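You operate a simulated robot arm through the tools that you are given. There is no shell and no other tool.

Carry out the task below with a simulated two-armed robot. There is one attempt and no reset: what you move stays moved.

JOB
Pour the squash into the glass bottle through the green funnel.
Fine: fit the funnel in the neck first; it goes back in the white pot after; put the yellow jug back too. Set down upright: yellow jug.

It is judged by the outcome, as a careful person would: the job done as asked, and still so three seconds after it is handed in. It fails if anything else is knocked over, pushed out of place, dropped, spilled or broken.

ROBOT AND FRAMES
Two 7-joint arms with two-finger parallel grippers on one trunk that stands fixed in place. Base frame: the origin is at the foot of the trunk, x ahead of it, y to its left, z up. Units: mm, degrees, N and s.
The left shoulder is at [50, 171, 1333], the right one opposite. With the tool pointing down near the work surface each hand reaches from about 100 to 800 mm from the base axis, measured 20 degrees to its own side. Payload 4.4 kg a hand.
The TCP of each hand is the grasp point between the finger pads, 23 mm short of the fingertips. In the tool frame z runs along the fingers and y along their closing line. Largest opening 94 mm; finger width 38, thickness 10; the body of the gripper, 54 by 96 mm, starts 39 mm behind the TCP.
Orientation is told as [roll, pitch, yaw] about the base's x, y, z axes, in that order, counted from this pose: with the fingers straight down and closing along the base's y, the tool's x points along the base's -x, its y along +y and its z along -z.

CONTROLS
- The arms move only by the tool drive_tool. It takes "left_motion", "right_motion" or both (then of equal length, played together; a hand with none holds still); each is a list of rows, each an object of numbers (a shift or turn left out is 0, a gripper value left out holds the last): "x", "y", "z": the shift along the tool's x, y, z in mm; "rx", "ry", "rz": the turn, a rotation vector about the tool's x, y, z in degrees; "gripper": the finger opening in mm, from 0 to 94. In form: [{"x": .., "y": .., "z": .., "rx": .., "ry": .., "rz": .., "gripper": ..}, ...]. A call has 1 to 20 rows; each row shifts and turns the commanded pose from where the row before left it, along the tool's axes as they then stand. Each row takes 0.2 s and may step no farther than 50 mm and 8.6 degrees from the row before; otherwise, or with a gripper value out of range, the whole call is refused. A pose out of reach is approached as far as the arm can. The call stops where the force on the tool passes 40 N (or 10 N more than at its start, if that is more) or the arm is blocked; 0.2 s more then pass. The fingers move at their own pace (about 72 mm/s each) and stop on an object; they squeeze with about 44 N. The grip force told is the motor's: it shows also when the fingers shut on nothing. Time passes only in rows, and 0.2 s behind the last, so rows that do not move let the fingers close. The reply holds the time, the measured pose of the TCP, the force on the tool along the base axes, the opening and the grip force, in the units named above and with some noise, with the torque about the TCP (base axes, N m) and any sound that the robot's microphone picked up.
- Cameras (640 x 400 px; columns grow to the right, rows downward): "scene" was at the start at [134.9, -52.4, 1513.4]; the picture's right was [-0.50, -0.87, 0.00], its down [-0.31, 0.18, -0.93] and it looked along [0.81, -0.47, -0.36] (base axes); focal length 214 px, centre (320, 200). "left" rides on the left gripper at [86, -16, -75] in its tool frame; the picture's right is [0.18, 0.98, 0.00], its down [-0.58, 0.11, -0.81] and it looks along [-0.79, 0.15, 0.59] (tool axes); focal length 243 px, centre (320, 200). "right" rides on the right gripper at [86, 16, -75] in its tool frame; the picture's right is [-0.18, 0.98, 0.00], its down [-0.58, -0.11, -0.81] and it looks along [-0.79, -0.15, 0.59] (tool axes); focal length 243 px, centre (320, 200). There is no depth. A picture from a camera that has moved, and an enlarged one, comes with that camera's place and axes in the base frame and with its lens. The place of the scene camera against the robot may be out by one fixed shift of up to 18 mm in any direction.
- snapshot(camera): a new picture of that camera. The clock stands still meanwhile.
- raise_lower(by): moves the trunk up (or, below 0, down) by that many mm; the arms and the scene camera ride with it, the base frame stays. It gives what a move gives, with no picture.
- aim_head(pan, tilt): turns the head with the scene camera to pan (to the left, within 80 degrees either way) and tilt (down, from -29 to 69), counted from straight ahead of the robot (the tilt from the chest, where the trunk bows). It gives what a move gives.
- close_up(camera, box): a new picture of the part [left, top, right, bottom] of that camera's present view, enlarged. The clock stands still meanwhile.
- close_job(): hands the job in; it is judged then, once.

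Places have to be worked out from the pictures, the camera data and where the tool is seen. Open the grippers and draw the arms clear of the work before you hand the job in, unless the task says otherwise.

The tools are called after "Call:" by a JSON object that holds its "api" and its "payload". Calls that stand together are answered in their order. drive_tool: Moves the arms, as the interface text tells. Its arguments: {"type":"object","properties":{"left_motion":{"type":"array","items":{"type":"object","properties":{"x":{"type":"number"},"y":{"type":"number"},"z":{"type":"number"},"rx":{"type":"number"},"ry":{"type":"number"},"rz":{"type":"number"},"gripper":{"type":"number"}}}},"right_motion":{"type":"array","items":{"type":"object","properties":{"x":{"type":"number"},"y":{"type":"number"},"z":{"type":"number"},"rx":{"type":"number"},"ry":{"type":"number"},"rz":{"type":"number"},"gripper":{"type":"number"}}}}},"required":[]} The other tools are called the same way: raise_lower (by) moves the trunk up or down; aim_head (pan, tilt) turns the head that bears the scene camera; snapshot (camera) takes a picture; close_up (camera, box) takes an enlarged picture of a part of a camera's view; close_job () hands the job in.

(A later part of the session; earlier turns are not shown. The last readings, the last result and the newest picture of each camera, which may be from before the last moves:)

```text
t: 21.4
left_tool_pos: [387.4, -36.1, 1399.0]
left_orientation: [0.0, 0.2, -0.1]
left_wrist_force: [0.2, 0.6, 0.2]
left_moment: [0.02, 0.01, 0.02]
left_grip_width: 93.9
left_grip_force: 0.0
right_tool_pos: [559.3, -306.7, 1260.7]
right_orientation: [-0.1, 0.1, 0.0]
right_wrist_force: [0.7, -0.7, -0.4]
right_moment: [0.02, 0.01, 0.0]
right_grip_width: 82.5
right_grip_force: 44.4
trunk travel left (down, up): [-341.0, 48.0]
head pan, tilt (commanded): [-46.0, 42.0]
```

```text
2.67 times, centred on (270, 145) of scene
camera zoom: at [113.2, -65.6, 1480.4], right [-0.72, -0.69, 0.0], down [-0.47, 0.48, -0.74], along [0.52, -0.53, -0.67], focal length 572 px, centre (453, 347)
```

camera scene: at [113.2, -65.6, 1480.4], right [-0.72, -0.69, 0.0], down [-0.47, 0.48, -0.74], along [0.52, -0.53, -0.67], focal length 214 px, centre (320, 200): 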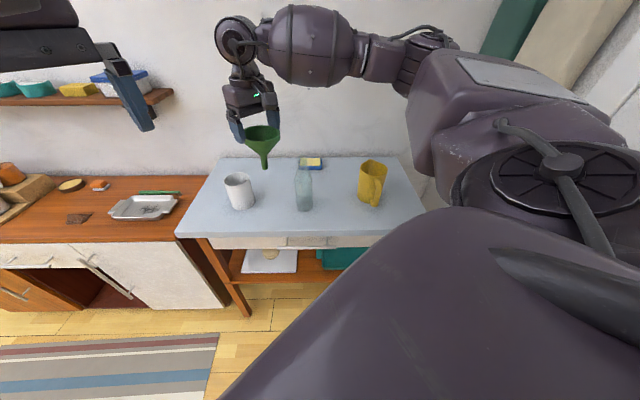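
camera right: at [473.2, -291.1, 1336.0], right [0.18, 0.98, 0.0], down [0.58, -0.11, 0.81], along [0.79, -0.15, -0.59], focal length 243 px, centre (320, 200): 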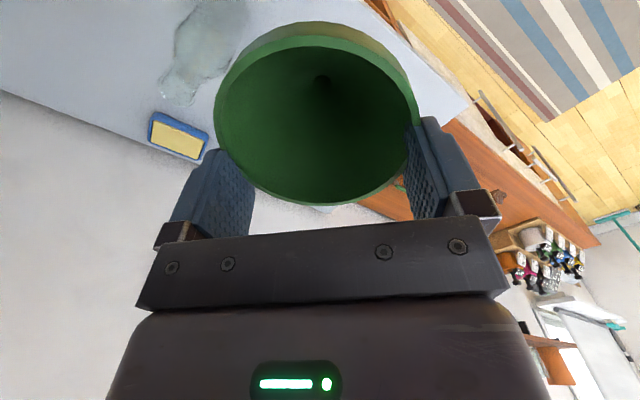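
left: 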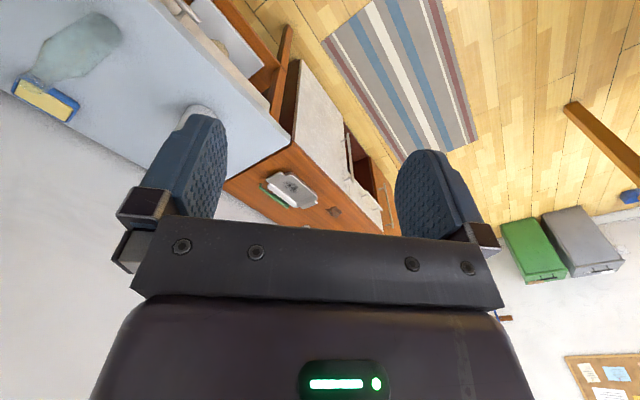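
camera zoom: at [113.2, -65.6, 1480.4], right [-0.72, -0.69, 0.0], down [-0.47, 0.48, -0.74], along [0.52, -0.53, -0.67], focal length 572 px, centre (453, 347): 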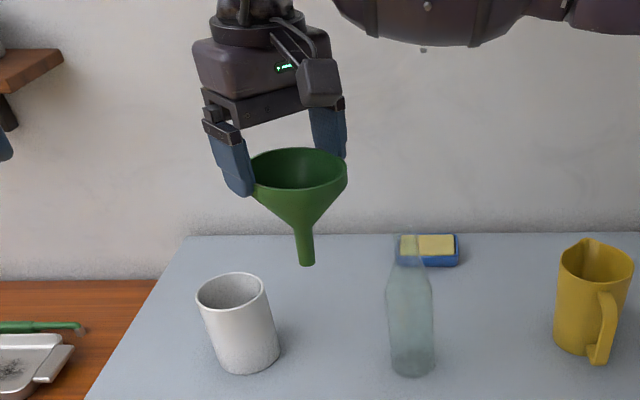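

Call:
{"api": "close_up", "payload": {"camera": "scene", "box": [245, 95, 287, 135]}}

Call:
{"api": "close_up", "payload": {"camera": "scene", "box": [225, 100, 285, 175]}}

Call:
{"api": "close_up", "payload": {"camera": "right", "box": [380, 90, 460, 230]}}

```text
10.00 times, centred on (266, 115) of scene
camera zoom: at [113.2, -65.6, 1480.4], right [-0.72, -0.69, 0.0], down [-0.47, 0.48, -0.74], along [0.52, -0.53, -0.67], focal length 2145 px, centre (860, 1050)
```

zoom: 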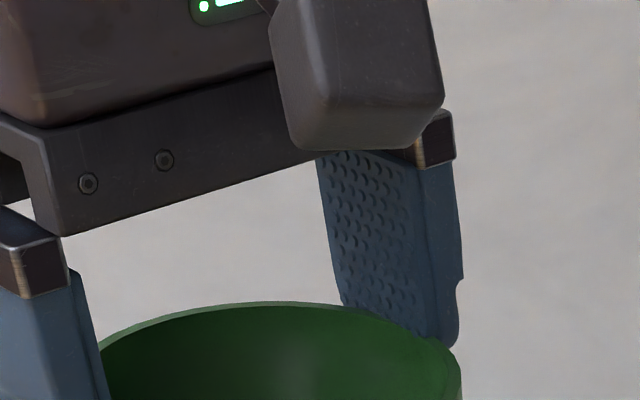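

```text
5.33 times, centred on (255, 138) of scene
camera zoom: at [113.2, -65.6, 1480.4], right [-0.72, -0.69, 0.0], down [-0.47, 0.48, -0.74], along [0.52, -0.53, -0.67], focal length 1144 px, centre (667, 533)
```

zoom: 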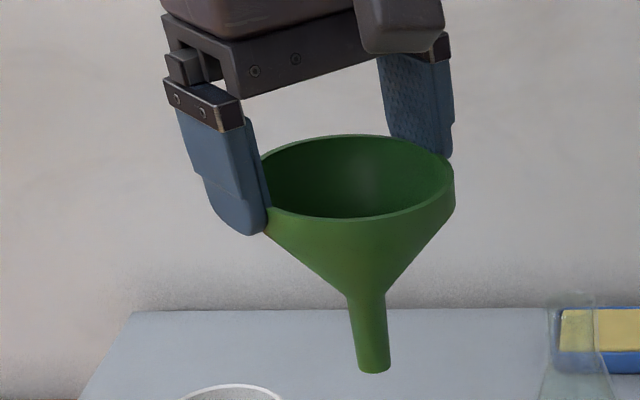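

```text
2.86 times, centred on (420, 160) of right
camera zoom: at [473.2, -291.1, 1336.0], right [0.18, 0.98, 0.0], down [0.58, -0.11, 0.81], along [0.79, -0.15, -0.59], focal length 693 px, centre (34, 314)
```

zoom: 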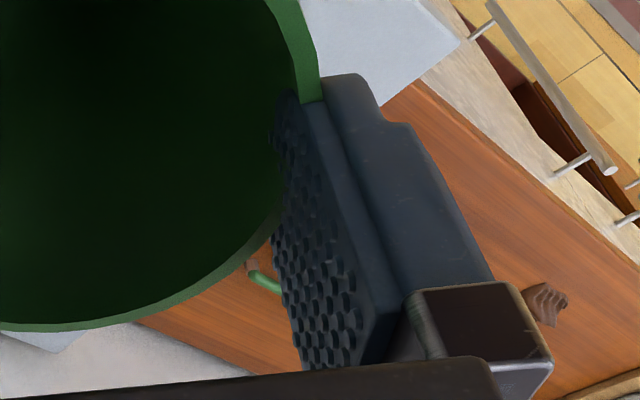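

The width may simply be the funnel settling with flat facets on the pads (82.5 ≈ 89.4·cos 22.5°). I'll wait a moment without moving to see if the grip is stable.

Call:
{"api": "drive_tool", "payload": {"right_motion": [{}, {}, {}]}}

Call:
{"api": "close_up", "payload": {"camera": "right", "box": [170, 10, 490, 230]}}

```text
t: 22.2
left_tool_pos: [386.1, -36.5, 1398.7]
left_orientation: [-0.1, 0.1, -0.1]
left_wrist_force: [-0.2, -0.6, -1.3]
left_moment: [-0.03, -0.03, 0.04]
left_grip_width: 94.0
left_grip_force: 0.1
right_tool_pos: [558.0, -306.6, 1260.2]
right_orientation: [-0.2, 0.1, 0.0]
right_wrist_force: [0.2, -0.4, -0.7]
right_moment: [0.0, -0.04, -0.02]
right_grip_width: 82.3
right_grip_force: 43.7
trunk travel left (down, up): [-341.0, 48.0]
head pan, tilt (commanded): [-46.0, 42.0]
```

```text
1.82 times, centred on (330, 120) of right
camera zoom: at [473.0, -291.3, 1336.3], right [0.18, 0.98, 0.0], down [0.58, -0.11, 0.81], along [0.79, -0.15, -0.59], focal length 441 px, centre (302, 346)
```

zoom: 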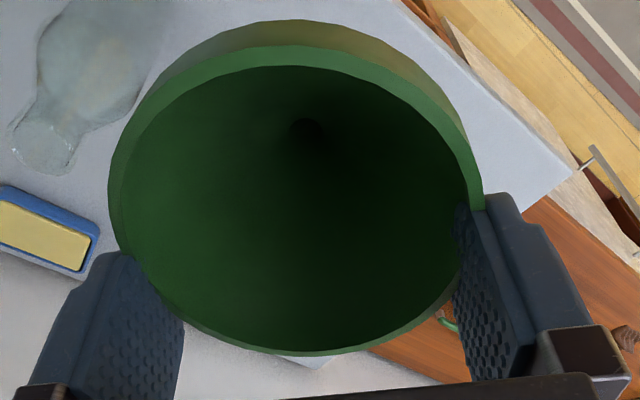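

The grip is stable at 82.3 mm and the funnel hangs upright, its axis about 12 mm toward the robot from the TCP. Now I'll zoom on the bottle's mouth from both cameras.

Call:
{"api": "close_up", "payload": {"camera": "right", "box": [150, 0, 250, 115]}}

Call:
{"api": "close_up", "payload": {"camera": "scene", "box": [280, 155, 330, 220]}}

```text
3.48 times, centred on (200, 58) of right
camera zoom: at [473.0, -291.3, 1336.3], right [0.18, 0.98, 0.0], down [0.58, -0.11, 0.81], along [0.79, -0.15, -0.59], focal length 844 px, centre (737, 696)
```

zoom: 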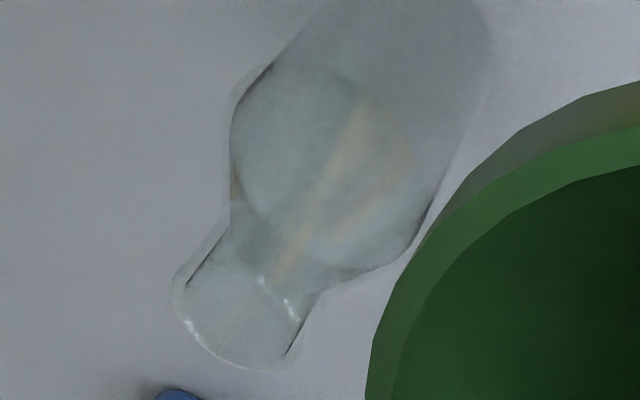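

```text
6.15 times, centred on (305, 188) of scene
camera zoom: at [112.6, -65.8, 1480.5], right [-0.72, -0.69, 0.0], down [-0.46, 0.48, -0.74], along [0.52, -0.53, -0.67], focal length 1320 px, centre (412, 277)
```

zoom: 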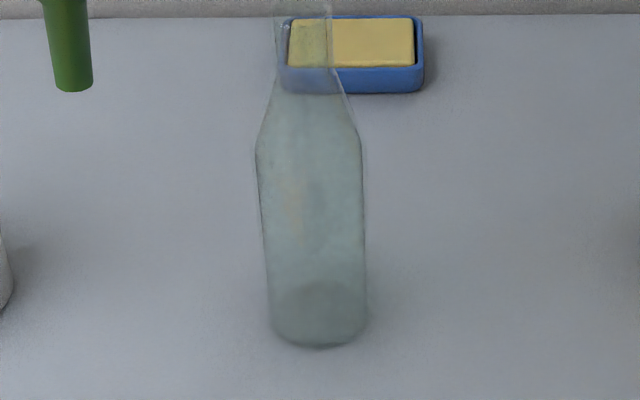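

Triangulation from three wrist views gives the bottle mouth at about (569,-445.5,1119). I'll move slowly so the spout tip (≈32 mm above the mouth) is over it, then check in both cameras.

Call:
{"api": "drive_tool", "payload": {"right_motion": [{"x": -1, "y": -6}, {"x": -2, "y": -14}, {"x": -2, "y": -14}, {"x": -2, "y": -14}, {"x": -3, "y": -15}, {"x": -3, "y": -15}, {"x": -3, "y": -15}, {"x": -2, "y": -15}, {"x": -2, "y": -14}, {"x": -1, "y": -12}, {"x": -1, "y": -7}, {}]}}

Call:
{"api": "snapshot", "payload": {"camera": "right"}}

Call:
{"api": "close_up", "payload": {"camera": "scene", "box": [265, 80, 345, 220]}}

```text
t: 24.9
left_tool_pos: [386.0, -35.3, 1398.5]
left_orientation: [0.1, 0.1, -0.1]
left_wrist_force: [-0.1, 0.9, 0.5]
left_moment: [0.0, 0.0, 0.0]
left_grip_width: 93.8
left_grip_force: 0.0
right_tool_pos: [580.5, -448.7, 1260.6]
right_orientation: [-0.1, 0.0, 0.0]
right_wrist_force: [0.4, 0.3, -0.1]
right_moment: [-0.02, -0.01, 0.0]
right_grip_width: 82.1
right_grip_force: 44.3
trunk travel left (down, up): [-341.0, 48.0]
head pan, tilt (commanded): [-46.0, 42.0]
```

```text
taken
camera right: at [494.9, -431.9, 1336.9], right [0.18, 0.98, 0.0], down [0.58, -0.11, 0.81], along [0.79, -0.15, -0.59], focal length 243 px, centre (320, 200)
```

right: 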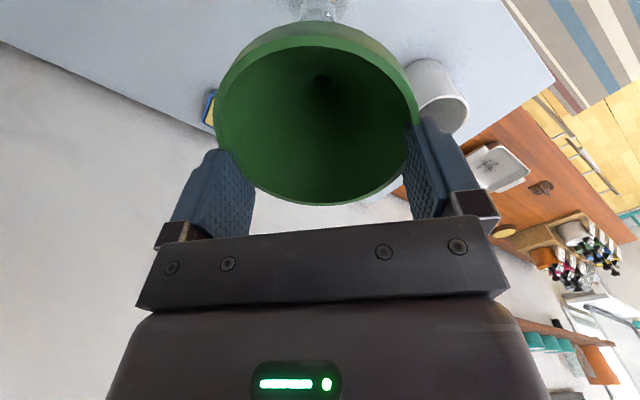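

```text
2.86 times, centred on (305, 150) of scene
camera zoom: at [112.4, -66.0, 1480.5], right [-0.72, -0.69, 0.0], down [-0.46, 0.48, -0.74], along [0.52, -0.53, -0.67], focal length 613 px, centre (363, 343)
```

zoom: 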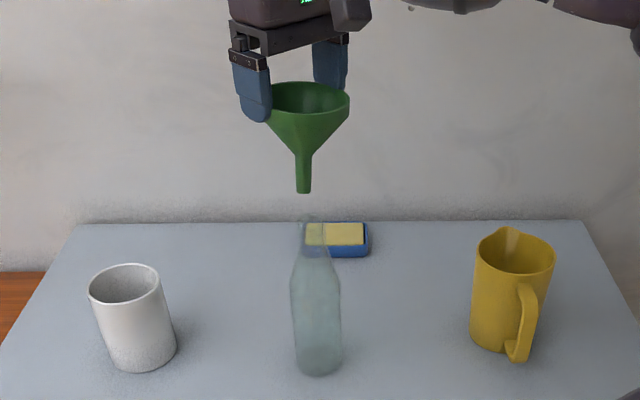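

Call:
{"api": "close_up", "payload": {"camera": "scene", "box": [285, 125, 320, 180]}}

```text
7.27 times, centred on (302, 152) of scene
camera zoom: at [112.4, -66.0, 1480.5], right [-0.72, -0.69, 0.0], down [-0.46, 0.48, -0.74], along [0.52, -0.53, -0.67], focal length 1560 px, centre (447, 546)
```

zoom: 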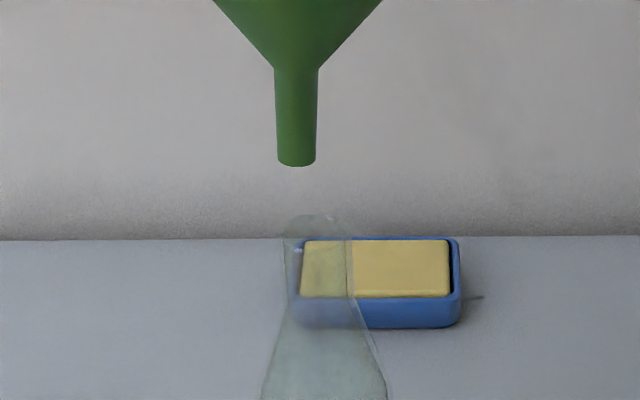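

The scene view shows the spout must shift ~6.6 mm image-right, but depth is ambiguous from one view. I'll bring the left hand's camera to a side viewing pose (well clear of the right arm and bottle) for a second view.

Call:
{"api": "drive_tool", "payload": {"left_motion": [{"rz": 8}, {"rz": 8}, {"rz": 8}, {"rz": 8}, {"rz": 8}, {"rz": 8}, {"rz": 8}, {"rz": 8}, {"x": -15.9, "y": -10.7, "z": 21.5}, {"x": -15.9, "y": -10.7, "z": 21.5}, {"x": -15.9, "y": -10.7, "z": 21.5}, {"x": -15.9, "y": -10.7, "z": 21.5}, {"x": -15.9, "y": -10.7, "z": 21.5}, {"x": -15.9, "y": -10.7, "z": 21.5}, {"ry": -7}, {"ry": -7}, {"ry": -7}, {}]}}

Call:
{"api": "snapshot", "payload": {"camera": "left"}}

Call:
{"api": "snapshot", "payload": {"camera": "scene"}}

```text
t: 28.6
left_tool_pos: [371.0, -150.5, 1269.4]
left_orientation: [-0.1, -21.0, -64.0]
left_wrist_force: [0.5, -0.3, -0.2]
left_moment: [0.01, -0.02, -0.02]
left_grip_width: 94.0
left_grip_force: 0.0
right_tool_pos: [581.0, -447.2, 1259.7]
right_orientation: [-0.1, 0.0, 0.0]
right_wrist_force: [0.4, -0.3, -1.1]
right_moment: [0.01, -0.04, -0.01]
right_grip_width: 81.9
right_grip_force: 43.9
trunk travel left (down, up): [-341.0, 48.0]
head pan, tilt (commanded): [-46.0, 42.0]
```

```text
taken
camera left: at [308.3, -60.6, 1308.1], right [0.81, 0.58, -0.07], down [0.21, -0.18, 0.96], along [0.55, -0.79, -0.27], focal length 243 px, centre (320, 200)
```

left: 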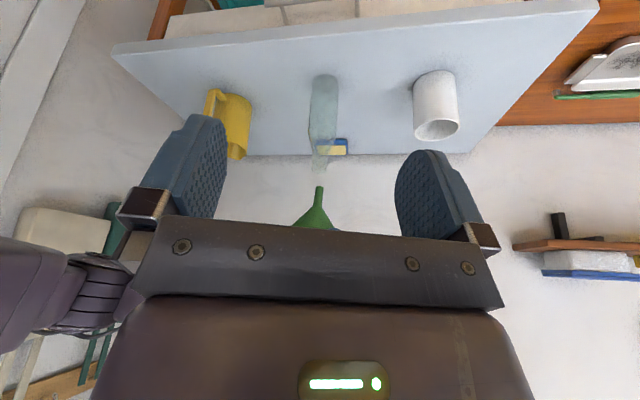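

```text
taken
camera scene: at [112.6, -66.8, 1480.5], right [-0.72, -0.69, 0.0], down [-0.46, 0.48, -0.74], along [0.52, -0.53, -0.67], focal length 214 px, centre (320, 200)
```

scene: 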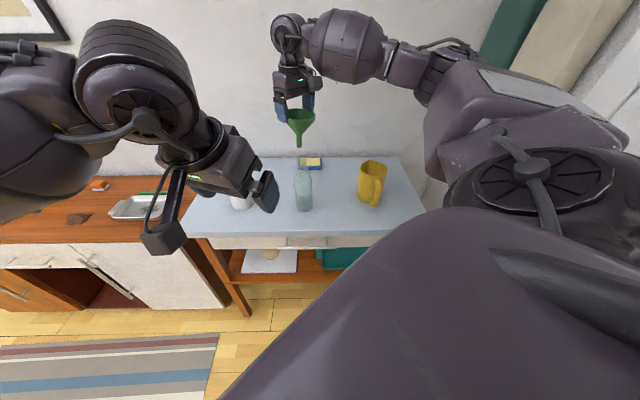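

Excellent — the left wrist camera sees spout and mouth (upside-down view). Zooming in on both cameras.

Call:
{"api": "close_up", "payload": {"camera": "left", "box": [295, 120, 345, 215]}}

Call:
{"api": "close_up", "payload": {"camera": "scene", "box": [285, 125, 320, 180]}}

```text
4.21 times, centred on (320, 168) of left
camera zoom: at [308.3, -60.6, 1308.1], right [0.81, 0.58, -0.07], down [0.21, -0.18, 0.96], along [0.55, -0.79, -0.27], focal length 1022 px, centre (320, 337)
```

zoom: 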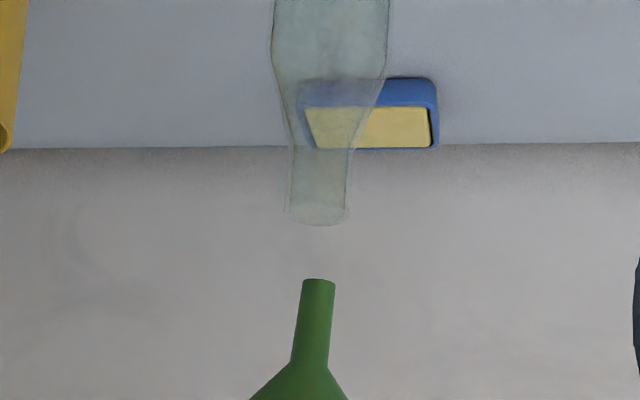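

```text
7.27 times, centred on (302, 152) of scene
camera zoom: at [112.6, -66.8, 1480.5], right [-0.72, -0.69, 0.0], down [-0.46, 0.48, -0.74], along [0.52, -0.53, -0.67], focal length 1560 px, centre (447, 546)
```

zoom: 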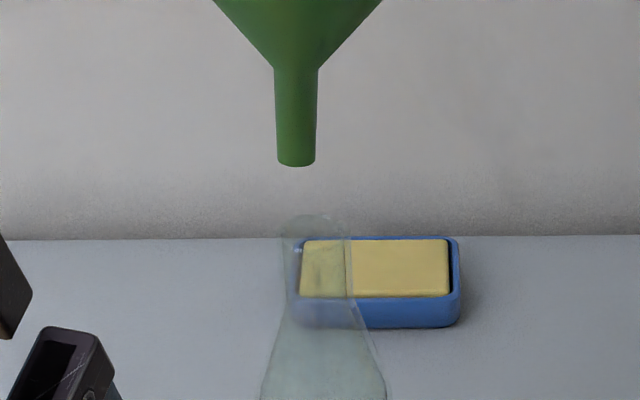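

Both cameras look from similar bearings, so I'll swing the left hand to a bearing about 35–40° different (camera near (500,-60,1310) looking toward −y), still far from the funnel.

Call:
{"api": "drive_tool", "payload": {"left_motion": [{"rx": 2.33, "rz": 6.07}, {"rx": 2.33, "rz": 6.07}, {"rx": 2.33, "rz": 6.07}, {"rx": 2.33, "rz": 6.07}, {"x": -4, "y": 36.3, "z": 1}, {"x": -4, "y": 36.3, "z": 1}, {"x": -4, "y": 36.3, "z": 1}, {"x": -4, "y": 36.3, "z": 1}, {}]}}

Call:
{"api": "snapshot", "payload": {"camera": "left"}}

```text
t: 30.6
left_tool_pos: [430.4, -155.0, 1270.8]
left_orientation: [0.0, -21.0, -90.0]
left_wrist_force: [0.8, 0.8, 0.3]
left_moment: [0.01, 0.02, -0.03]
left_grip_width: 93.9
left_grip_force: 0.1
left hand out of reach, approached as far as the arm can: row 6, 7, 8
right_tool_pos: [580.4, -447.0, 1261.3]
right_orientation: [-0.1, 0.0, 0.0]
right_wrist_force: [-0.4, -0.1, -1.0]
right_moment: [0.03, -0.04, 0.01]
right_grip_width: 82.1
right_grip_force: 44.1
trunk travel left (down, up): [-341.0, 48.0]
head pan, tilt (commanded): [-46.0, 42.0]
```

```text
taken
camera left: at [413.7, -47.9, 1308.9], right [0.98, 0.17, -0.07], down [0.11, -0.25, 0.96], along [0.15, -0.95, -0.27], focal length 243 px, centre (320, 200)
```

left: 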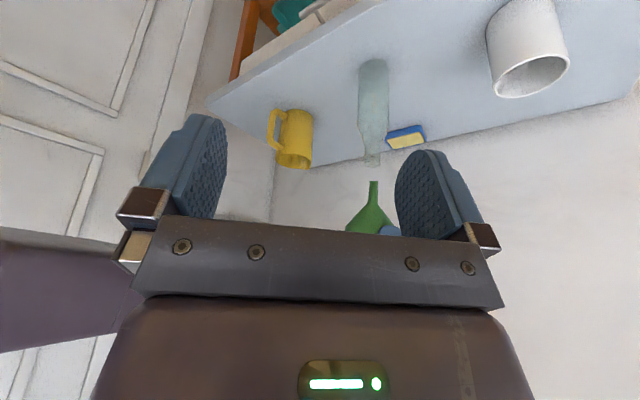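

The left hand stopped at its limit, but this view is good. Zooming in.

Call:
{"api": "close_up", "payload": {"camera": "left", "box": [345, 110, 405, 240]}}

Call:
{"api": "close_up", "payload": {"camera": "left", "box": [352, 140, 396, 200]}}

```text
3.08 times, centred on (375, 175) of left
camera zoom: at [413.7, -47.9, 1308.9], right [0.98, 0.17, -0.07], down [0.11, -0.25, 0.96], along [0.15, -0.95, -0.27], focal length 746 px, centre (151, 277)
```

zoom: 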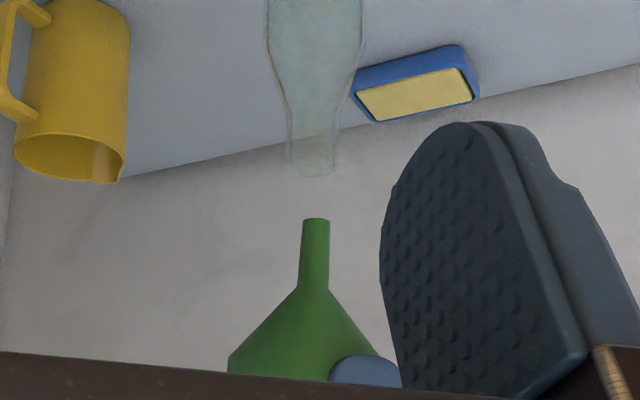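

```text
6.67 times, centred on (374, 170) of left
camera zoom: at [413.7, -47.9, 1308.9], right [0.98, 0.17, -0.07], down [0.11, -0.25, 0.96], along [0.15, -0.95, -0.27], focal length 1618 px, centre (-40, 400)
```

zoom: 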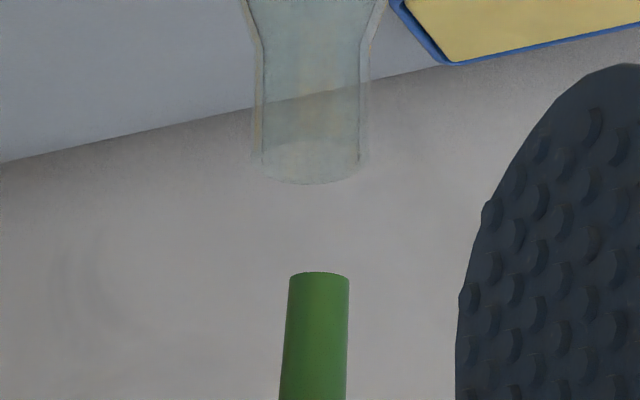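

Call:
{"api": "close_up", "payload": {"camera": "scene", "box": [290, 138, 314, 168]}}

Call:
{"api": "close_up", "payload": {"camera": "left", "box": [360, 150, 384, 190]}}

```text
13.33 times, centred on (302, 153) of scene
camera zoom: at [112.4, -65.9, 1480.5], right [-0.72, -0.69, 0.0], down [-0.46, 0.48, -0.74], along [0.52, -0.53, -0.67], focal length 2860 px, centre (560, 827)
```

zoom: 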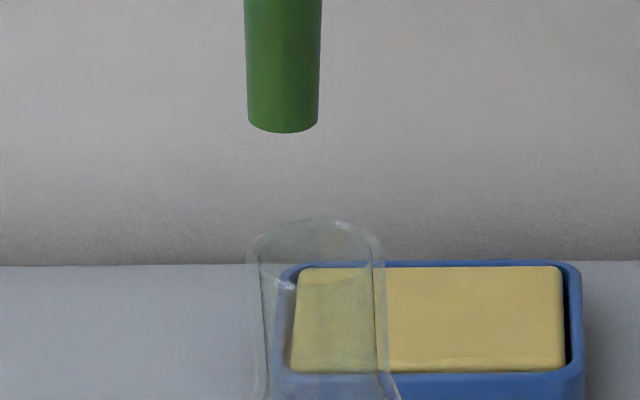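

```text
10.00 times, centred on (372, 170) of left
camera zoom: at [413.7, -47.9, 1308.9], right [0.98, 0.17, -0.07], down [0.11, -0.25, 0.96], along [0.15, -0.95, -0.27], focal length 2426 px, centre (-200, 500)
```

zoom: 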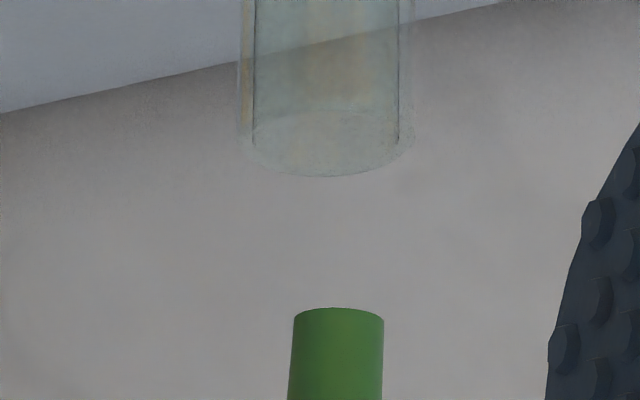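

Combining the three views, the spout needs to move about (-1.5,-4) mm; the mouth's inner Ø is ~27 mm and the spout Ø ~16.5 mm, gap ~34 mm. I'll apply that and lower 22 mm, then recheck.

Call:
{"api": "drive_tool", "payload": {"right_motion": [{"x": 0.8, "y": -2}, {"x": 0.7, "y": -2}, {"z": 6}, {"z": 8}, {"z": 8}, {}]}}

Call:
{"api": "close_up", "payload": {"camera": "left", "box": [360, 140, 390, 190]}}

Call:
{"api": "close_up", "payload": {"camera": "scene", "box": [290, 138, 314, 168]}}

```text
t: 32.0
left_tool_pos: [429.0, -155.7, 1270.9]
left_orientation: [0.0, -20.9, -89.9]
left_wrist_force: [-0.3, 0.0, -0.7]
left_moment: [-0.01, -0.03, -0.04]
left_grip_width: 93.9
left_grip_force: 0.1
right_tool_pos: [579.4, -451.8, 1238.9]
right_orientation: [0.0, -0.1, 0.0]
right_wrist_force: [-0.1, 0.5, 0.0]
right_moment: [-0.02, 0.01, 0.01]
right_grip_width: 81.6
right_grip_force: 43.7
trunk travel left (down, up): [-341.0, 48.0]
head pan, tilt (commanded): [-46.0, 42.0]
```

```text
8.00 times, centred on (375, 165) of left
camera zoom: at [413.7, -47.9, 1308.9], right [0.98, 0.17, -0.07], down [0.11, -0.25, 0.96], along [0.15, -0.95, -0.27], focal length 1941 px, centre (-120, 480)
```

zoom: 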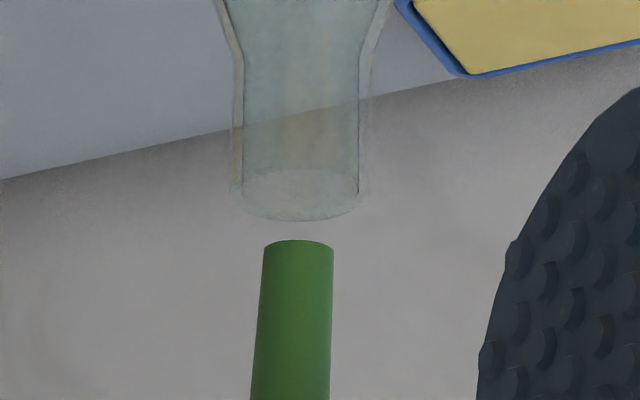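

```text
13.33 times, centred on (302, 153) of scene
camera zoom: at [112.4, -65.9, 1480.5], right [-0.72, -0.69, 0.0], down [-0.46, 0.48, -0.74], along [0.52, -0.53, -0.67], focal length 2860 px, centre (560, 827)
```

zoom: 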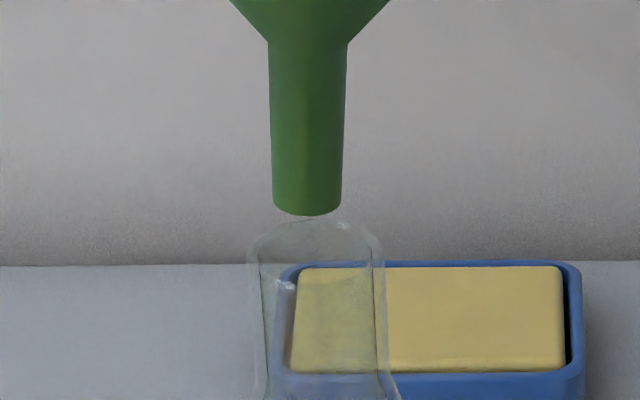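

Alignment is now within ~2 mm (left view centred, scene asks ~1.3 mm more). I'll trim y by -1.5 mm and lower the tip into the mouth slowly.

Call:
{"api": "drive_tool", "payload": {"right_motion": [{"y": -1.5}, {"z": 5}, {"z": 5}, {"z": 4}, {"z": 4}, {}]}}

Call:
{"api": "close_up", "payload": {"camera": "left", "box": [360, 140, 390, 190]}}

Call:
{"api": "close_up", "payload": {"camera": "scene", "box": [290, 138, 314, 168]}}

```text
t: 33.5
left_tool_pos: [430.6, -156.0, 1270.4]
left_orientation: [-0.2, -21.0, -90.0]
left_wrist_force: [0.4, 0.1, 0.4]
left_moment: [0.02, -0.01, 0.04]
left_grip_width: 94.1
left_grip_force: 0.2
right_tool_pos: [580.4, -453.3, 1220.0]
right_orientation: [0.0, 0.0, 0.0]
right_wrist_force: [-0.3, 0.4, -1.4]
right_moment: [0.01, -0.01, -0.05]
right_grip_width: 81.9
right_grip_force: 44.4
trunk travel left (down, up): [-341.0, 48.0]
head pan, tilt (commanded): [-46.0, 42.0]
```

```text
8.00 times, centred on (375, 165) of left
camera zoom: at [413.7, -48.0, 1308.9], right [0.98, 0.17, -0.07], down [0.11, -0.25, 0.96], along [0.15, -0.95, -0.27], focal length 1941 px, centre (-120, 480)
```

zoom: 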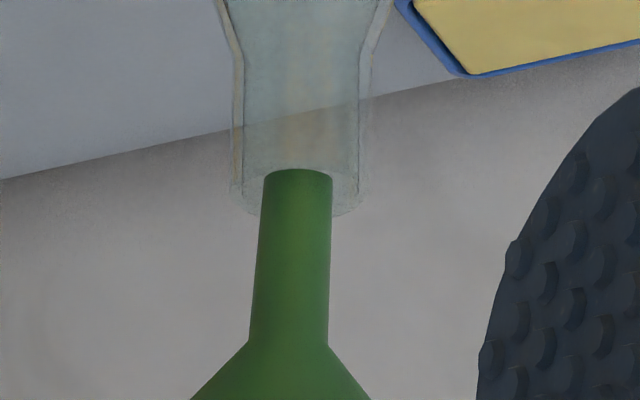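

```text
13.33 times, centred on (302, 153) of scene
camera zoom: at [112.4, -66.0, 1480.5], right [-0.72, -0.69, 0.0], down [-0.46, 0.48, -0.74], along [0.52, -0.53, -0.67], focal length 2860 px, centre (560, 827)
```

zoom: 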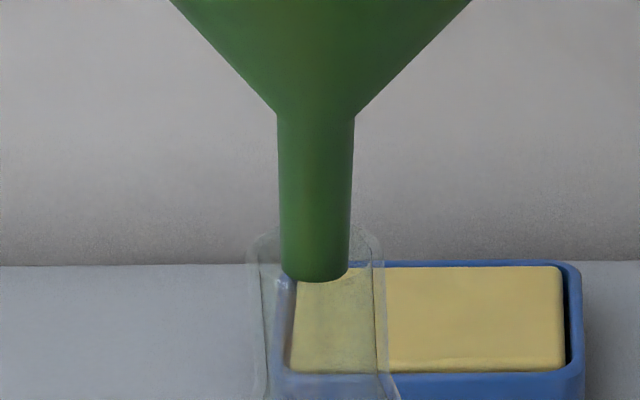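

The tip is inside the mouth in both views with no contact force. Continuing down slowly.

Call:
{"api": "drive_tool", "payload": {"right_motion": [{"z": 4}, {"z": 4}, {"z": 4}, {"z": 4}, {"z": 4}, {}]}}

Call:
{"api": "close_up", "payload": {"camera": "left", "box": [350, 120, 400, 210]}}

Call:
{"api": "close_up", "payload": {"camera": "scene", "box": [282, 125, 322, 185]}}

```text
t: 34.9
left_tool_pos: [430.4, -156.2, 1270.8]
left_orientation: [-0.1, -21.0, -90.0]
left_wrist_force: [0.5, 0.4, 0.4]
left_moment: [-0.02, -0.03, 0.02]
left_grip_width: 94.0
left_grip_force: 0.1
right_tool_pos: [578.1, -453.1, 1201.2]
right_orientation: [-0.1, 0.0, 0.0]
right_wrist_force: [0.6, 0.6, -0.2]
right_moment: [0.01, 0.01, -0.03]
right_grip_width: 81.7
right_grip_force: 44.3
trunk travel left (down, up): [-341.0, 48.0]
head pan, tilt (commanded): [-46.0, 42.0]
```

```text
4.44 times, centred on (375, 165) of left
camera zoom: at [413.7, -48.0, 1308.9], right [0.98, 0.17, -0.07], down [0.11, -0.25, 0.96], along [0.15, -0.95, -0.27], focal length 1078 px, centre (76, 356)
```

zoom: 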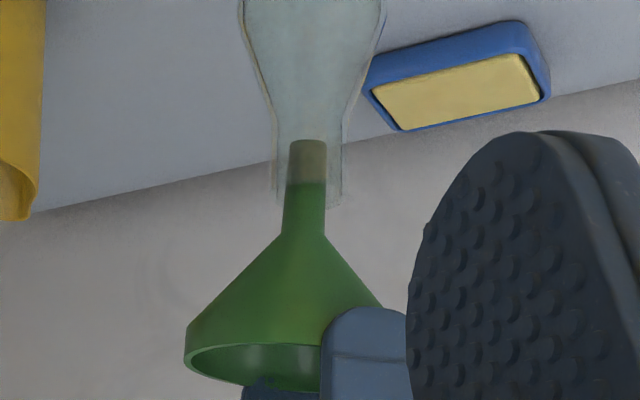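

```text
6.67 times, centred on (302, 155) of scene
camera zoom: at [112.4, -65.9, 1480.5], right [-0.72, -0.69, 0.0], down [-0.46, 0.48, -0.74], along [0.52, -0.53, -0.67], focal length 1430 px, centre (440, 500)
```

zoom: 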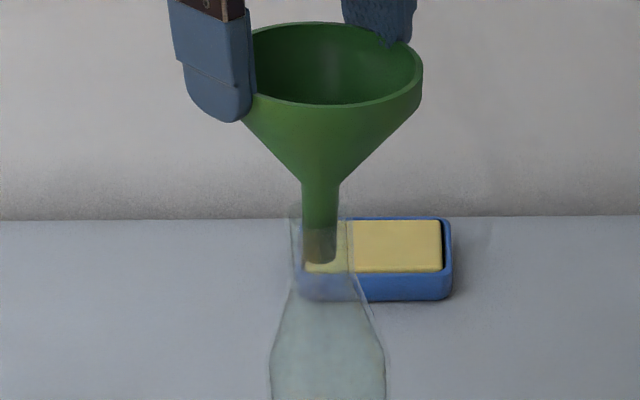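

The spout is ~20 mm into the neck, still force-free. Continue down toward the seat in smaller steps.

Call:
{"api": "drive_tool", "payload": {"right_motion": [{"z": 3}, {"z": 3}, {"z": 3}, {"z": 3}, {"z": 2}, {}]}}

Call:
{"api": "close_up", "payload": {"camera": "left", "box": [350, 120, 400, 210]}}

Call:
{"api": "close_up", "payload": {"camera": "scene", "box": [282, 125, 322, 185]}}

```text
t: 36.2
left_tool_pos: [430.3, -156.4, 1268.6]
left_orientation: [-0.2, -21.0, -90.0]
left_wrist_force: [0.8, -0.4, -0.6]
left_moment: [-0.01, -0.03, -0.03]
left_grip_width: 94.3
left_grip_force: 0.1
right_tool_pos: [579.8, -452.9, 1187.2]
right_orientation: [-0.1, 0.0, -0.1]
right_wrist_force: [0.5, -0.6, 0.1]
right_moment: [0.0, 0.01, 0.0]
right_grip_width: 81.6
right_grip_force: 44.2
trunk travel left (down, up): [-341.0, 48.0]
head pan, tilt (commanded): [-46.0, 42.0]
```

```text
4.44 times, centred on (375, 165) of left
camera zoom: at [413.7, -48.0, 1308.9], right [0.98, 0.17, -0.07], down [0.11, -0.25, 0.96], along [0.15, -0.95, -0.27], focal length 1078 px, centre (76, 356)
```

zoom: 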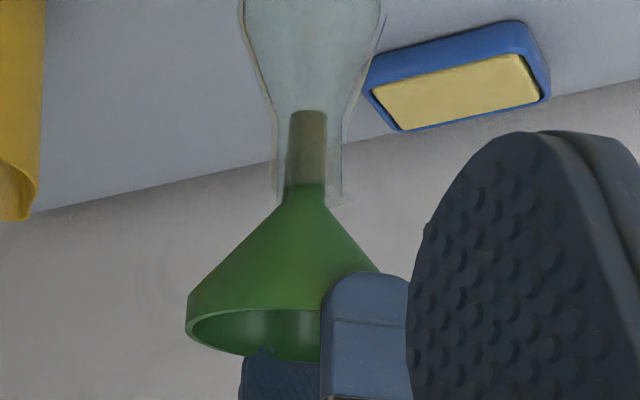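

```text
6.67 times, centred on (302, 155) of scene
camera zoom: at [112.4, -66.0, 1480.5], right [-0.72, -0.69, 0.0], down [-0.46, 0.48, -0.74], along [0.52, -0.53, -0.67], focal length 1430 px, centre (440, 500)
```

zoom: 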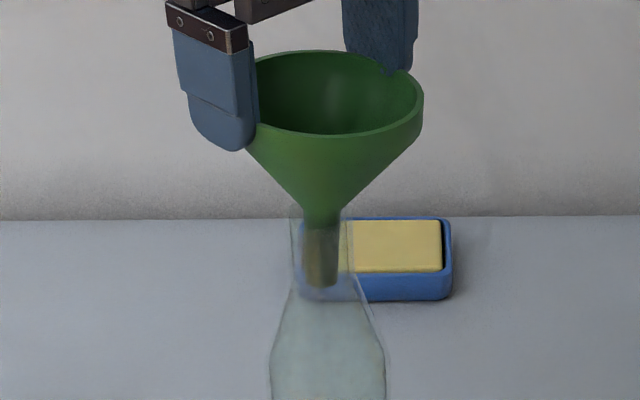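

Nearly seated; the cone is about to meet the mouth. I'll lower in 1.5 mm steps and watch for a small upward force.

Call:
{"api": "drive_tool", "payload": {"right_motion": [{"z": 1.5}, {"z": 1.5}, {"z": 1.5}, {}]}}

```text
t: 37.2
left_tool_pos: [430.1, -155.8, 1272.2]
left_orientation: [-0.1, -21.1, -90.0]
left_wrist_force: [-0.2, 0.0, -0.7]
left_moment: [-0.02, 0.01, 0.0]
left_grip_width: 94.0
left_grip_force: 0.1
right_tool_pos: [579.3, -452.7, 1183.4]
right_orientation: [-0.1, -0.1, 0.0]
right_wrist_force: [-0.3, -1.7, 8.6]
right_moment: [-0.19, 0.14, 0.03]
right_grip_width: 81.9
right_grip_force: 44.0
trunk travel left (down, up): [-341.0, 48.0]
head pan, tilt (commanded): [-46.0, 42.0]
```

Seated: 8.6 N upward on the funnel. I'll relieve 1 mm and open the fingers.

Call:
{"api": "drive_tool", "payload": {"right_motion": [{"z": -1}, {"gripper": 86}, {}, {"gripper": 94}, {}, {}]}}

Call:
{"api": "close_up", "payload": {"camera": "left", "box": [340, 110, 410, 235]}}

Call:
{"api": "close_up", "payload": {"camera": "scene", "box": [265, 115, 335, 215]}}

Call:
{"api": "close_up", "payload": {"camera": "right", "box": [170, 10, 490, 230]}}

```text
t: 38.6
left_tool_pos: [430.4, -156.7, 1269.8]
left_orientation: [-0.1, -21.0, -90.0]
left_wrist_force: [-0.5, -0.1, 0.3]
left_moment: [0.0, 0.03, 0.04]
left_grip_width: 93.8
left_grip_force: 0.1
right_tool_pos: [580.6, -453.8, 1182.5]
right_orientation: [-0.1, 0.1, 0.0]
right_wrist_force: [-0.2, -0.4, 0.0]
right_moment: [-0.01, -0.02, 0.0]
right_grip_width: 94.2
right_grip_force: 0.0
trunk travel left (down, up): [-341.0, 48.0]
head pan, tilt (commanded): [-46.0, 42.0]
```

```text
3.20 times, centred on (375, 172) of left
camera zoom: at [413.7, -48.0, 1308.9], right [0.98, 0.17, -0.07], down [0.11, -0.25, 0.96], along [0.15, -0.95, -0.27], focal length 776 px, centre (144, 288)
```

zoom: 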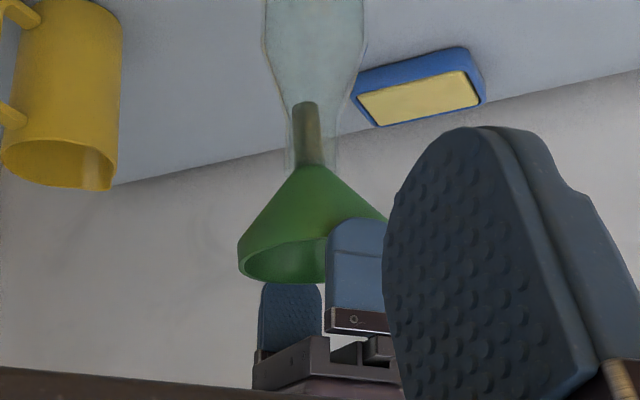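

```text
4.00 times, centred on (300, 165) of scene
camera zoom: at [112.4, -66.0, 1480.5], right [-0.72, -0.69, 0.0], down [-0.46, 0.48, -0.74], along [0.52, -0.53, -0.67], focal length 858 px, centre (400, 340)
```

zoom: 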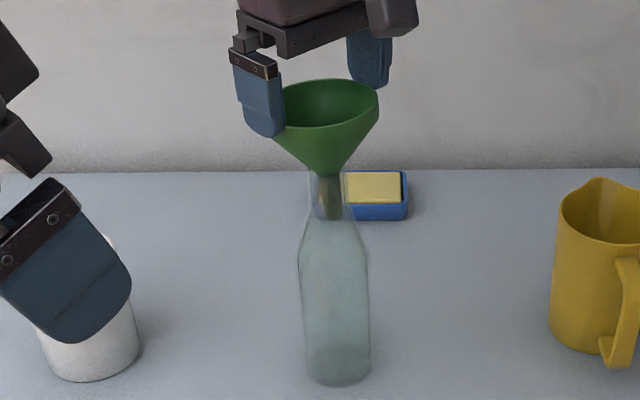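

```text
1.82 times, centred on (330, 120) of right
camera zoom: at [493.8, -437.3, 1259.3], right [0.18, 0.98, 0.0], down [0.58, -0.11, 0.81], along [0.79, -0.15, -0.59], focal length 441 px, centre (302, 346)
```

zoom: 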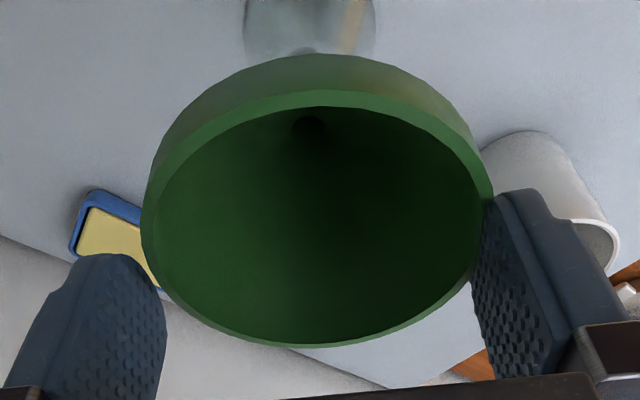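

The funnel is seated in the neck. It sits slightly closer to the +y finger, so I'll shift the hand 3 mm toward +y before rising straight up.

Call:
{"api": "drive_tool", "payload": {"right_motion": [{"y": 1.5}, {"y": 1.5}, {"z": -4}, {"z": -4}, {}]}}

Call:
{"api": "close_up", "payload": {"camera": "right", "box": [170, 10, 490, 230]}}

```text
t: 39.9
left_tool_pos: [431.7, -156.1, 1269.9]
left_orientation: [-0.1, -20.9, -90.0]
left_wrist_force: [0.4, 0.0, -0.2]
left_moment: [-0.01, 0.01, -0.01]
left_grip_width: 93.9
left_grip_force: 0.1
right_tool_pos: [579.8, -452.0, 1191.0]
right_orientation: [-0.1, 0.0, 0.0]
right_wrist_force: [-0.8, 0.0, -0.3]
right_moment: [-0.02, 0.0, 0.01]
right_grip_width: 94.0
right_grip_force: 0.1
trunk travel left (down, up): [-341.0, 48.0]
head pan, tilt (commanded): [-46.0, 42.0]
```

```text
1.82 times, centred on (330, 120) of right
camera zoom: at [493.5, -434.4, 1267.4], right [0.18, 0.98, 0.0], down [0.58, -0.11, 0.81], along [0.79, -0.15, -0.59], focal length 441 px, centre (302, 346)
```

zoom: 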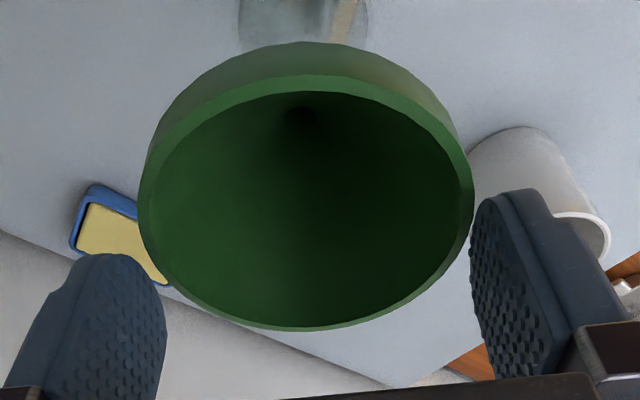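

Clear of the band with no force. Rising straight up now.

Call:
{"api": "drive_tool", "payload": {"right_motion": [{"z": -10}, {"z": -20}, {"z": -30}, {"z": -30}, {"z": -30}, {}]}}

Call:
{"api": "close_up", "payload": {"camera": "left", "box": [340, 110, 410, 235]}}

Call:
{"api": "snapshot", "payload": {"camera": "scene"}}

Call:
{"api": "snapshot", "payload": {"camera": "right"}}

```text
t: 41.2
left_tool_pos: [431.1, -155.7, 1270.8]
left_orientation: [-0.1, -21.1, -90.0]
left_wrist_force: [0.2, 0.0, -0.1]
left_moment: [0.02, 0.01, 0.0]
left_grip_width: 93.9
left_grip_force: 0.1
right_tool_pos: [579.5, -450.5, 1312.0]
right_orientation: [0.0, -0.1, 0.1]
right_wrist_force: [-0.4, -0.3, -0.6]
right_moment: [0.01, -0.02, -0.01]
right_grip_width: 94.0
right_grip_force: 0.1
trunk travel left (down, up): [-341.0, 48.0]
head pan, tilt (commanded): [-46.0, 42.0]
```

```text
3.20 times, centred on (375, 172) of left
camera zoom: at [414.0, -48.3, 1308.8], right [0.98, 0.17, -0.07], down [0.11, -0.25, 0.96], along [0.15, -0.95, -0.27], focal length 776 px, centre (144, 288)
```

zoom: 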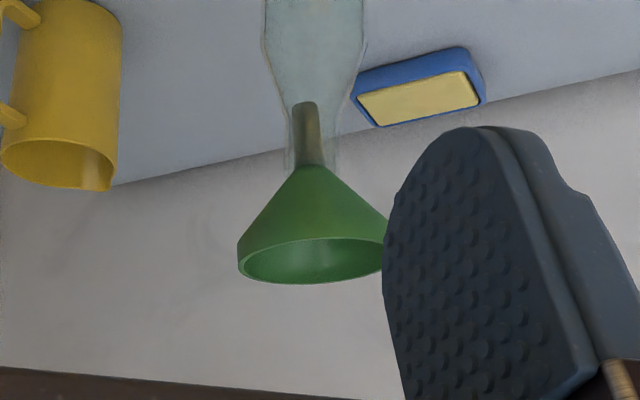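

```text
taken
camera scene: at [112.7, -66.3, 1480.5], right [-0.72, -0.69, 0.0], down [-0.46, 0.48, -0.74], along [0.52, -0.53, -0.67], focal length 214 px, centre (320, 200)
```

scene: 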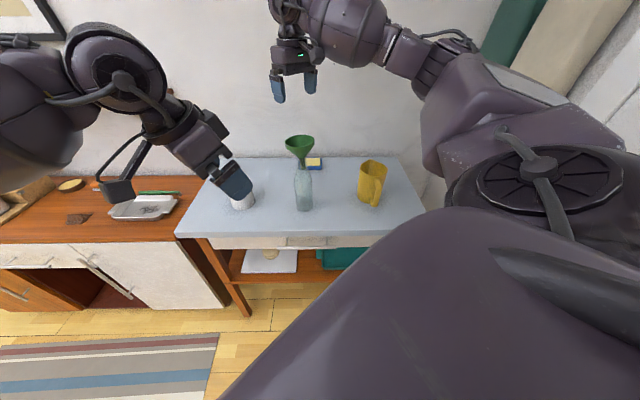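

```text
taken
camera right: at [493.5, -434.8, 1387.4], right [0.18, 0.98, 0.0], down [0.58, -0.11, 0.81], along [0.79, -0.15, -0.59], focal length 243 px, centre (320, 200)
```

right: 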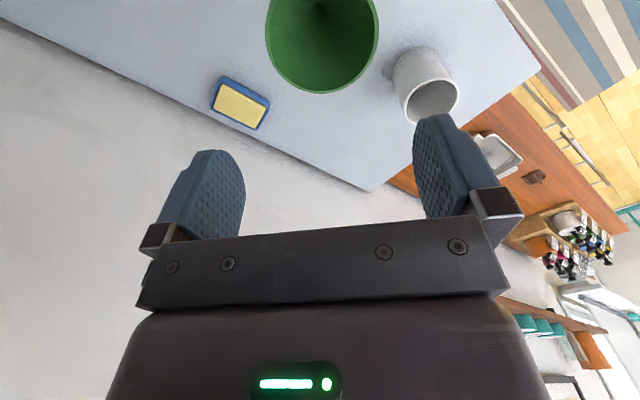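

The funnel stands in the bottle on its own. Now the jug: rim centre triangulates to about (428,-668,1032), Ø ≈ 100. I'll zoom on its handle from the left and scene cameras.

Call:
{"api": "close_up", "payload": {"camera": "left", "box": [250, 90, 330, 180]}}

Call:
{"api": "close_up", "payload": {"camera": "scene", "box": [340, 145, 405, 215]}}

```text
4.44 times, centred on (290, 135) of left
camera zoom: at [414.0, -48.3, 1308.8], right [0.98, 0.17, -0.07], down [0.11, -0.25, 0.96], along [0.15, -0.95, -0.27], focal length 1078 px, centre (453, 489)
```

zoom: 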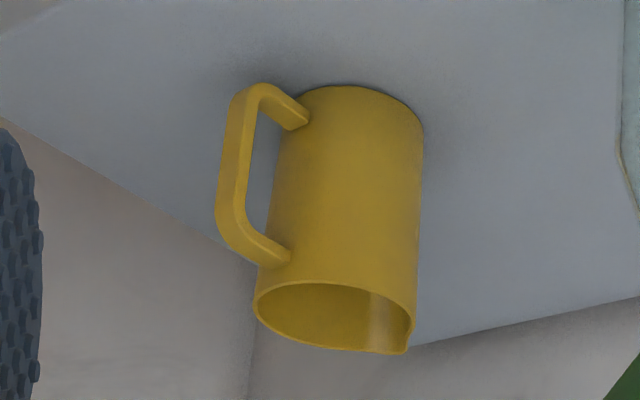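

```text
5.71 times, centred on (372, 180) of scene
camera zoom: at [112.7, -66.3, 1480.5], right [-0.72, -0.69, 0.0], down [-0.46, 0.48, -0.74], along [0.52, -0.53, -0.67], focal length 1226 px, centre (20, 314)
```

zoom: 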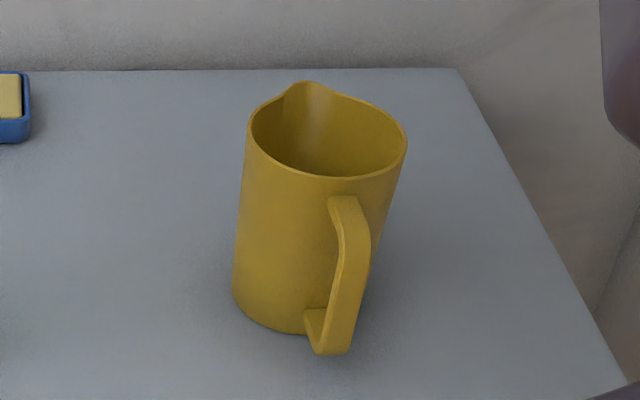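

Handle strap mid-point triangulates to about (364,-608,972), pointing 137° from the jug centre, with ~33 mm finger gap. I'll move the right hand back above that area at height, then turn it (yaw −43°, pitch −45°) to face the handle.

Call:
{"api": "drive_tool", "payload": {"right_motion": [{"x": 41.6, "y": -13.3, "z": 0}, {"x": 41.6, "y": -13.3, "z": 5}, {"x": 41.6, "y": -13.3, "z": 10}, {"x": 41.6, "y": -13.3, "z": 10}, {"x": 41.6, "y": -13.3, "z": 12}, {"x": 41.6, "y": -13.3, "z": 13}, {"rz": 7.17}, {"rz": 7.17}, {"rz": 7.17}, {"rz": 7.17}, {"rz": 7.17}, {"rz": 7.15}, {"ry": -7.5}, {"ry": -7.5}, {"ry": -7.5}, {"ry": -7.5}, {"ry": -7.5}, {"ry": -7.5}, {}]}}

Call:
{"api": "snapshot", "payload": {"camera": "right"}}

Call:
{"api": "snapshot", "payload": {"camera": "scene"}}

```text
t: 45.2
left_tool_pos: [429.9, -156.7, 1270.6]
left_orientation: [-0.1, -20.9, -89.9]
left_wrist_force: [-1.0, -0.6, -0.7]
left_moment: [0.01, -0.02, 0.03]
left_grip_width: 94.0
left_grip_force: 0.2
right_tool_pos: [327.0, -533.9, 1249.4]
right_orientation: [-0.1, -43.3, -43.8]
right_wrist_force: [-0.5, -0.7, -0.6]
right_moment: [0.02, -0.02, 0.02]
right_grip_width: 93.9
right_grip_force: 0.0
right hand out of reach, approached as far as the arm can: row 18
trunk travel left (down, up): [-341.0, 48.0]
head pan, tilt (commanded): [-46.0, 42.0]
```

```text
taken
camera right: at [256.7, -443.3, 1246.6], right [0.78, 0.61, 0.12], down [-0.17, 0.01, 0.99], along [0.6, -0.79, 0.11], focal length 243 px, centre (320, 200)
```

right: 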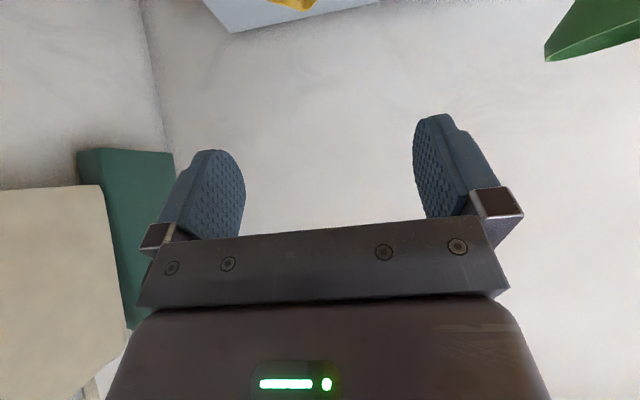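

```text
taken
camera scene: at [111.2, -67.1, 1480.6], right [-0.72, -0.69, 0.0], down [-0.46, 0.48, -0.74], along [0.52, -0.53, -0.67], focal length 214 px, centre (320, 200)
```

scene: 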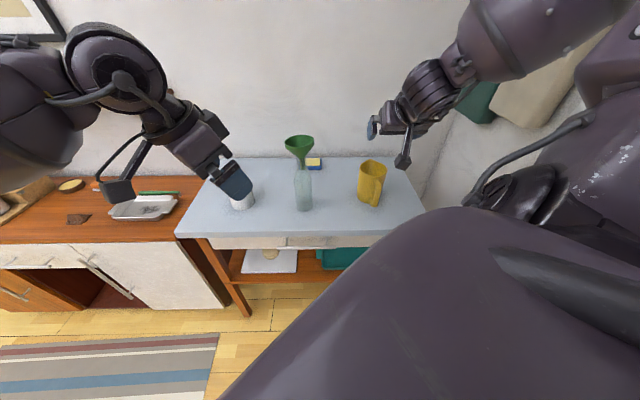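

The pose limit there is just from being close to the shoulder; lower down it is within reach. I'll descend to a pre-grasp point ~100 mm behind the handle along the tool axis and set the opening to 64 mm.

Call:
{"api": "drive_tool", "payload": {"right_motion": [{"x": 29.5, "y": -6.84, "z": 31.6, "gripper": 64}, {"x": 29.5, "y": -6.84, "z": 31.6}, {"x": 29.5, "y": -6.84, "z": 31.6}, {"x": 29.5, "y": -6.84, "z": 31.6}, {"x": 29.5, "y": -6.84, "z": 31.6}, {}]}}

Call:
{"api": "snapshot", "payload": {"camera": "right"}}

Call:
{"api": "close_up", "payload": {"camera": "scene", "box": [310, 100, 450, 230]}}

Call:
{"api": "close_up", "payload": {"camera": "left", "box": [180, 60, 340, 200]}}

```text
t: 46.6
left_tool_pos: [429.9, -156.7, 1270.6]
left_orientation: [-0.1, -21.0, -89.9]
left_wrist_force: [0.8, -0.3, 0.5]
left_moment: [0.03, 0.01, 0.02]
left_grip_width: 93.7
left_grip_force: 0.0
right_tool_pos: [332.6, -547.5, 1102.6]
right_orientation: [-0.4, -44.8, -42.7]
right_wrist_force: [0.2, 0.2, -0.4]
right_moment: [0.0, 0.01, -0.01]
right_grip_width: 64.1
right_grip_force: 0.1
right hand out of reach, approached as far as the arm can: row 3, 4, 5
trunk travel left (down, up): [-341.0, 48.0]
head pan, tilt (commanded): [-46.0, 42.0]
```

```text
taken
camera right: at [260.3, -457.7, 1095.5], right [0.77, 0.63, 0.12], down [-0.18, 0.03, 0.98], along [0.61, -0.78, 0.14], focal length 243 px, centre (320, 200)
```

right: 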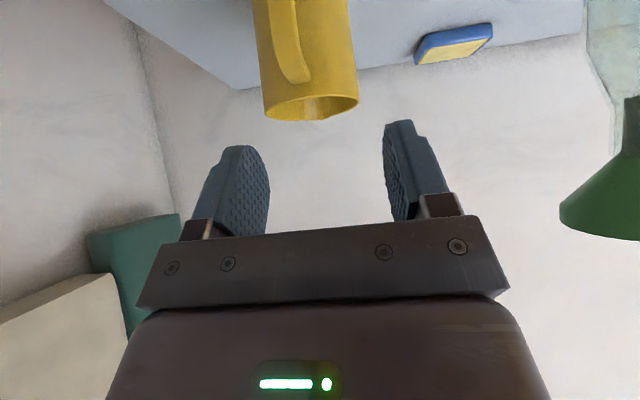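

```text
3.08 times, centred on (380, 165) of scene
camera zoom: at [112.4, -66.2, 1480.5], right [-0.72, -0.69, 0.0], down [-0.46, 0.48, -0.74], along [0.52, -0.53, -0.67], focal length 660 px, centre (135, 308)
```

zoom: 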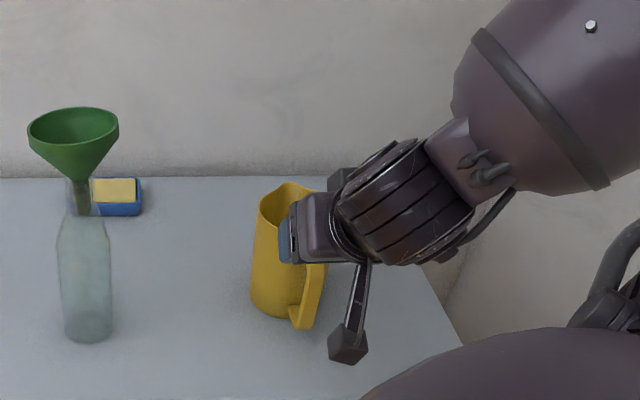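

```text
2.86 times, centred on (260, 130) of left
camera zoom: at [413.6, -48.2, 1308.9], right [0.98, 0.17, -0.07], down [0.11, -0.25, 0.96], along [0.15, -0.95, -0.27], focal length 693 px, centre (491, 400)
```

zoom: 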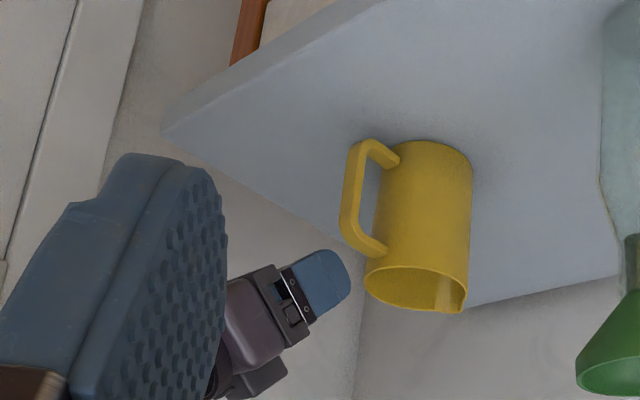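

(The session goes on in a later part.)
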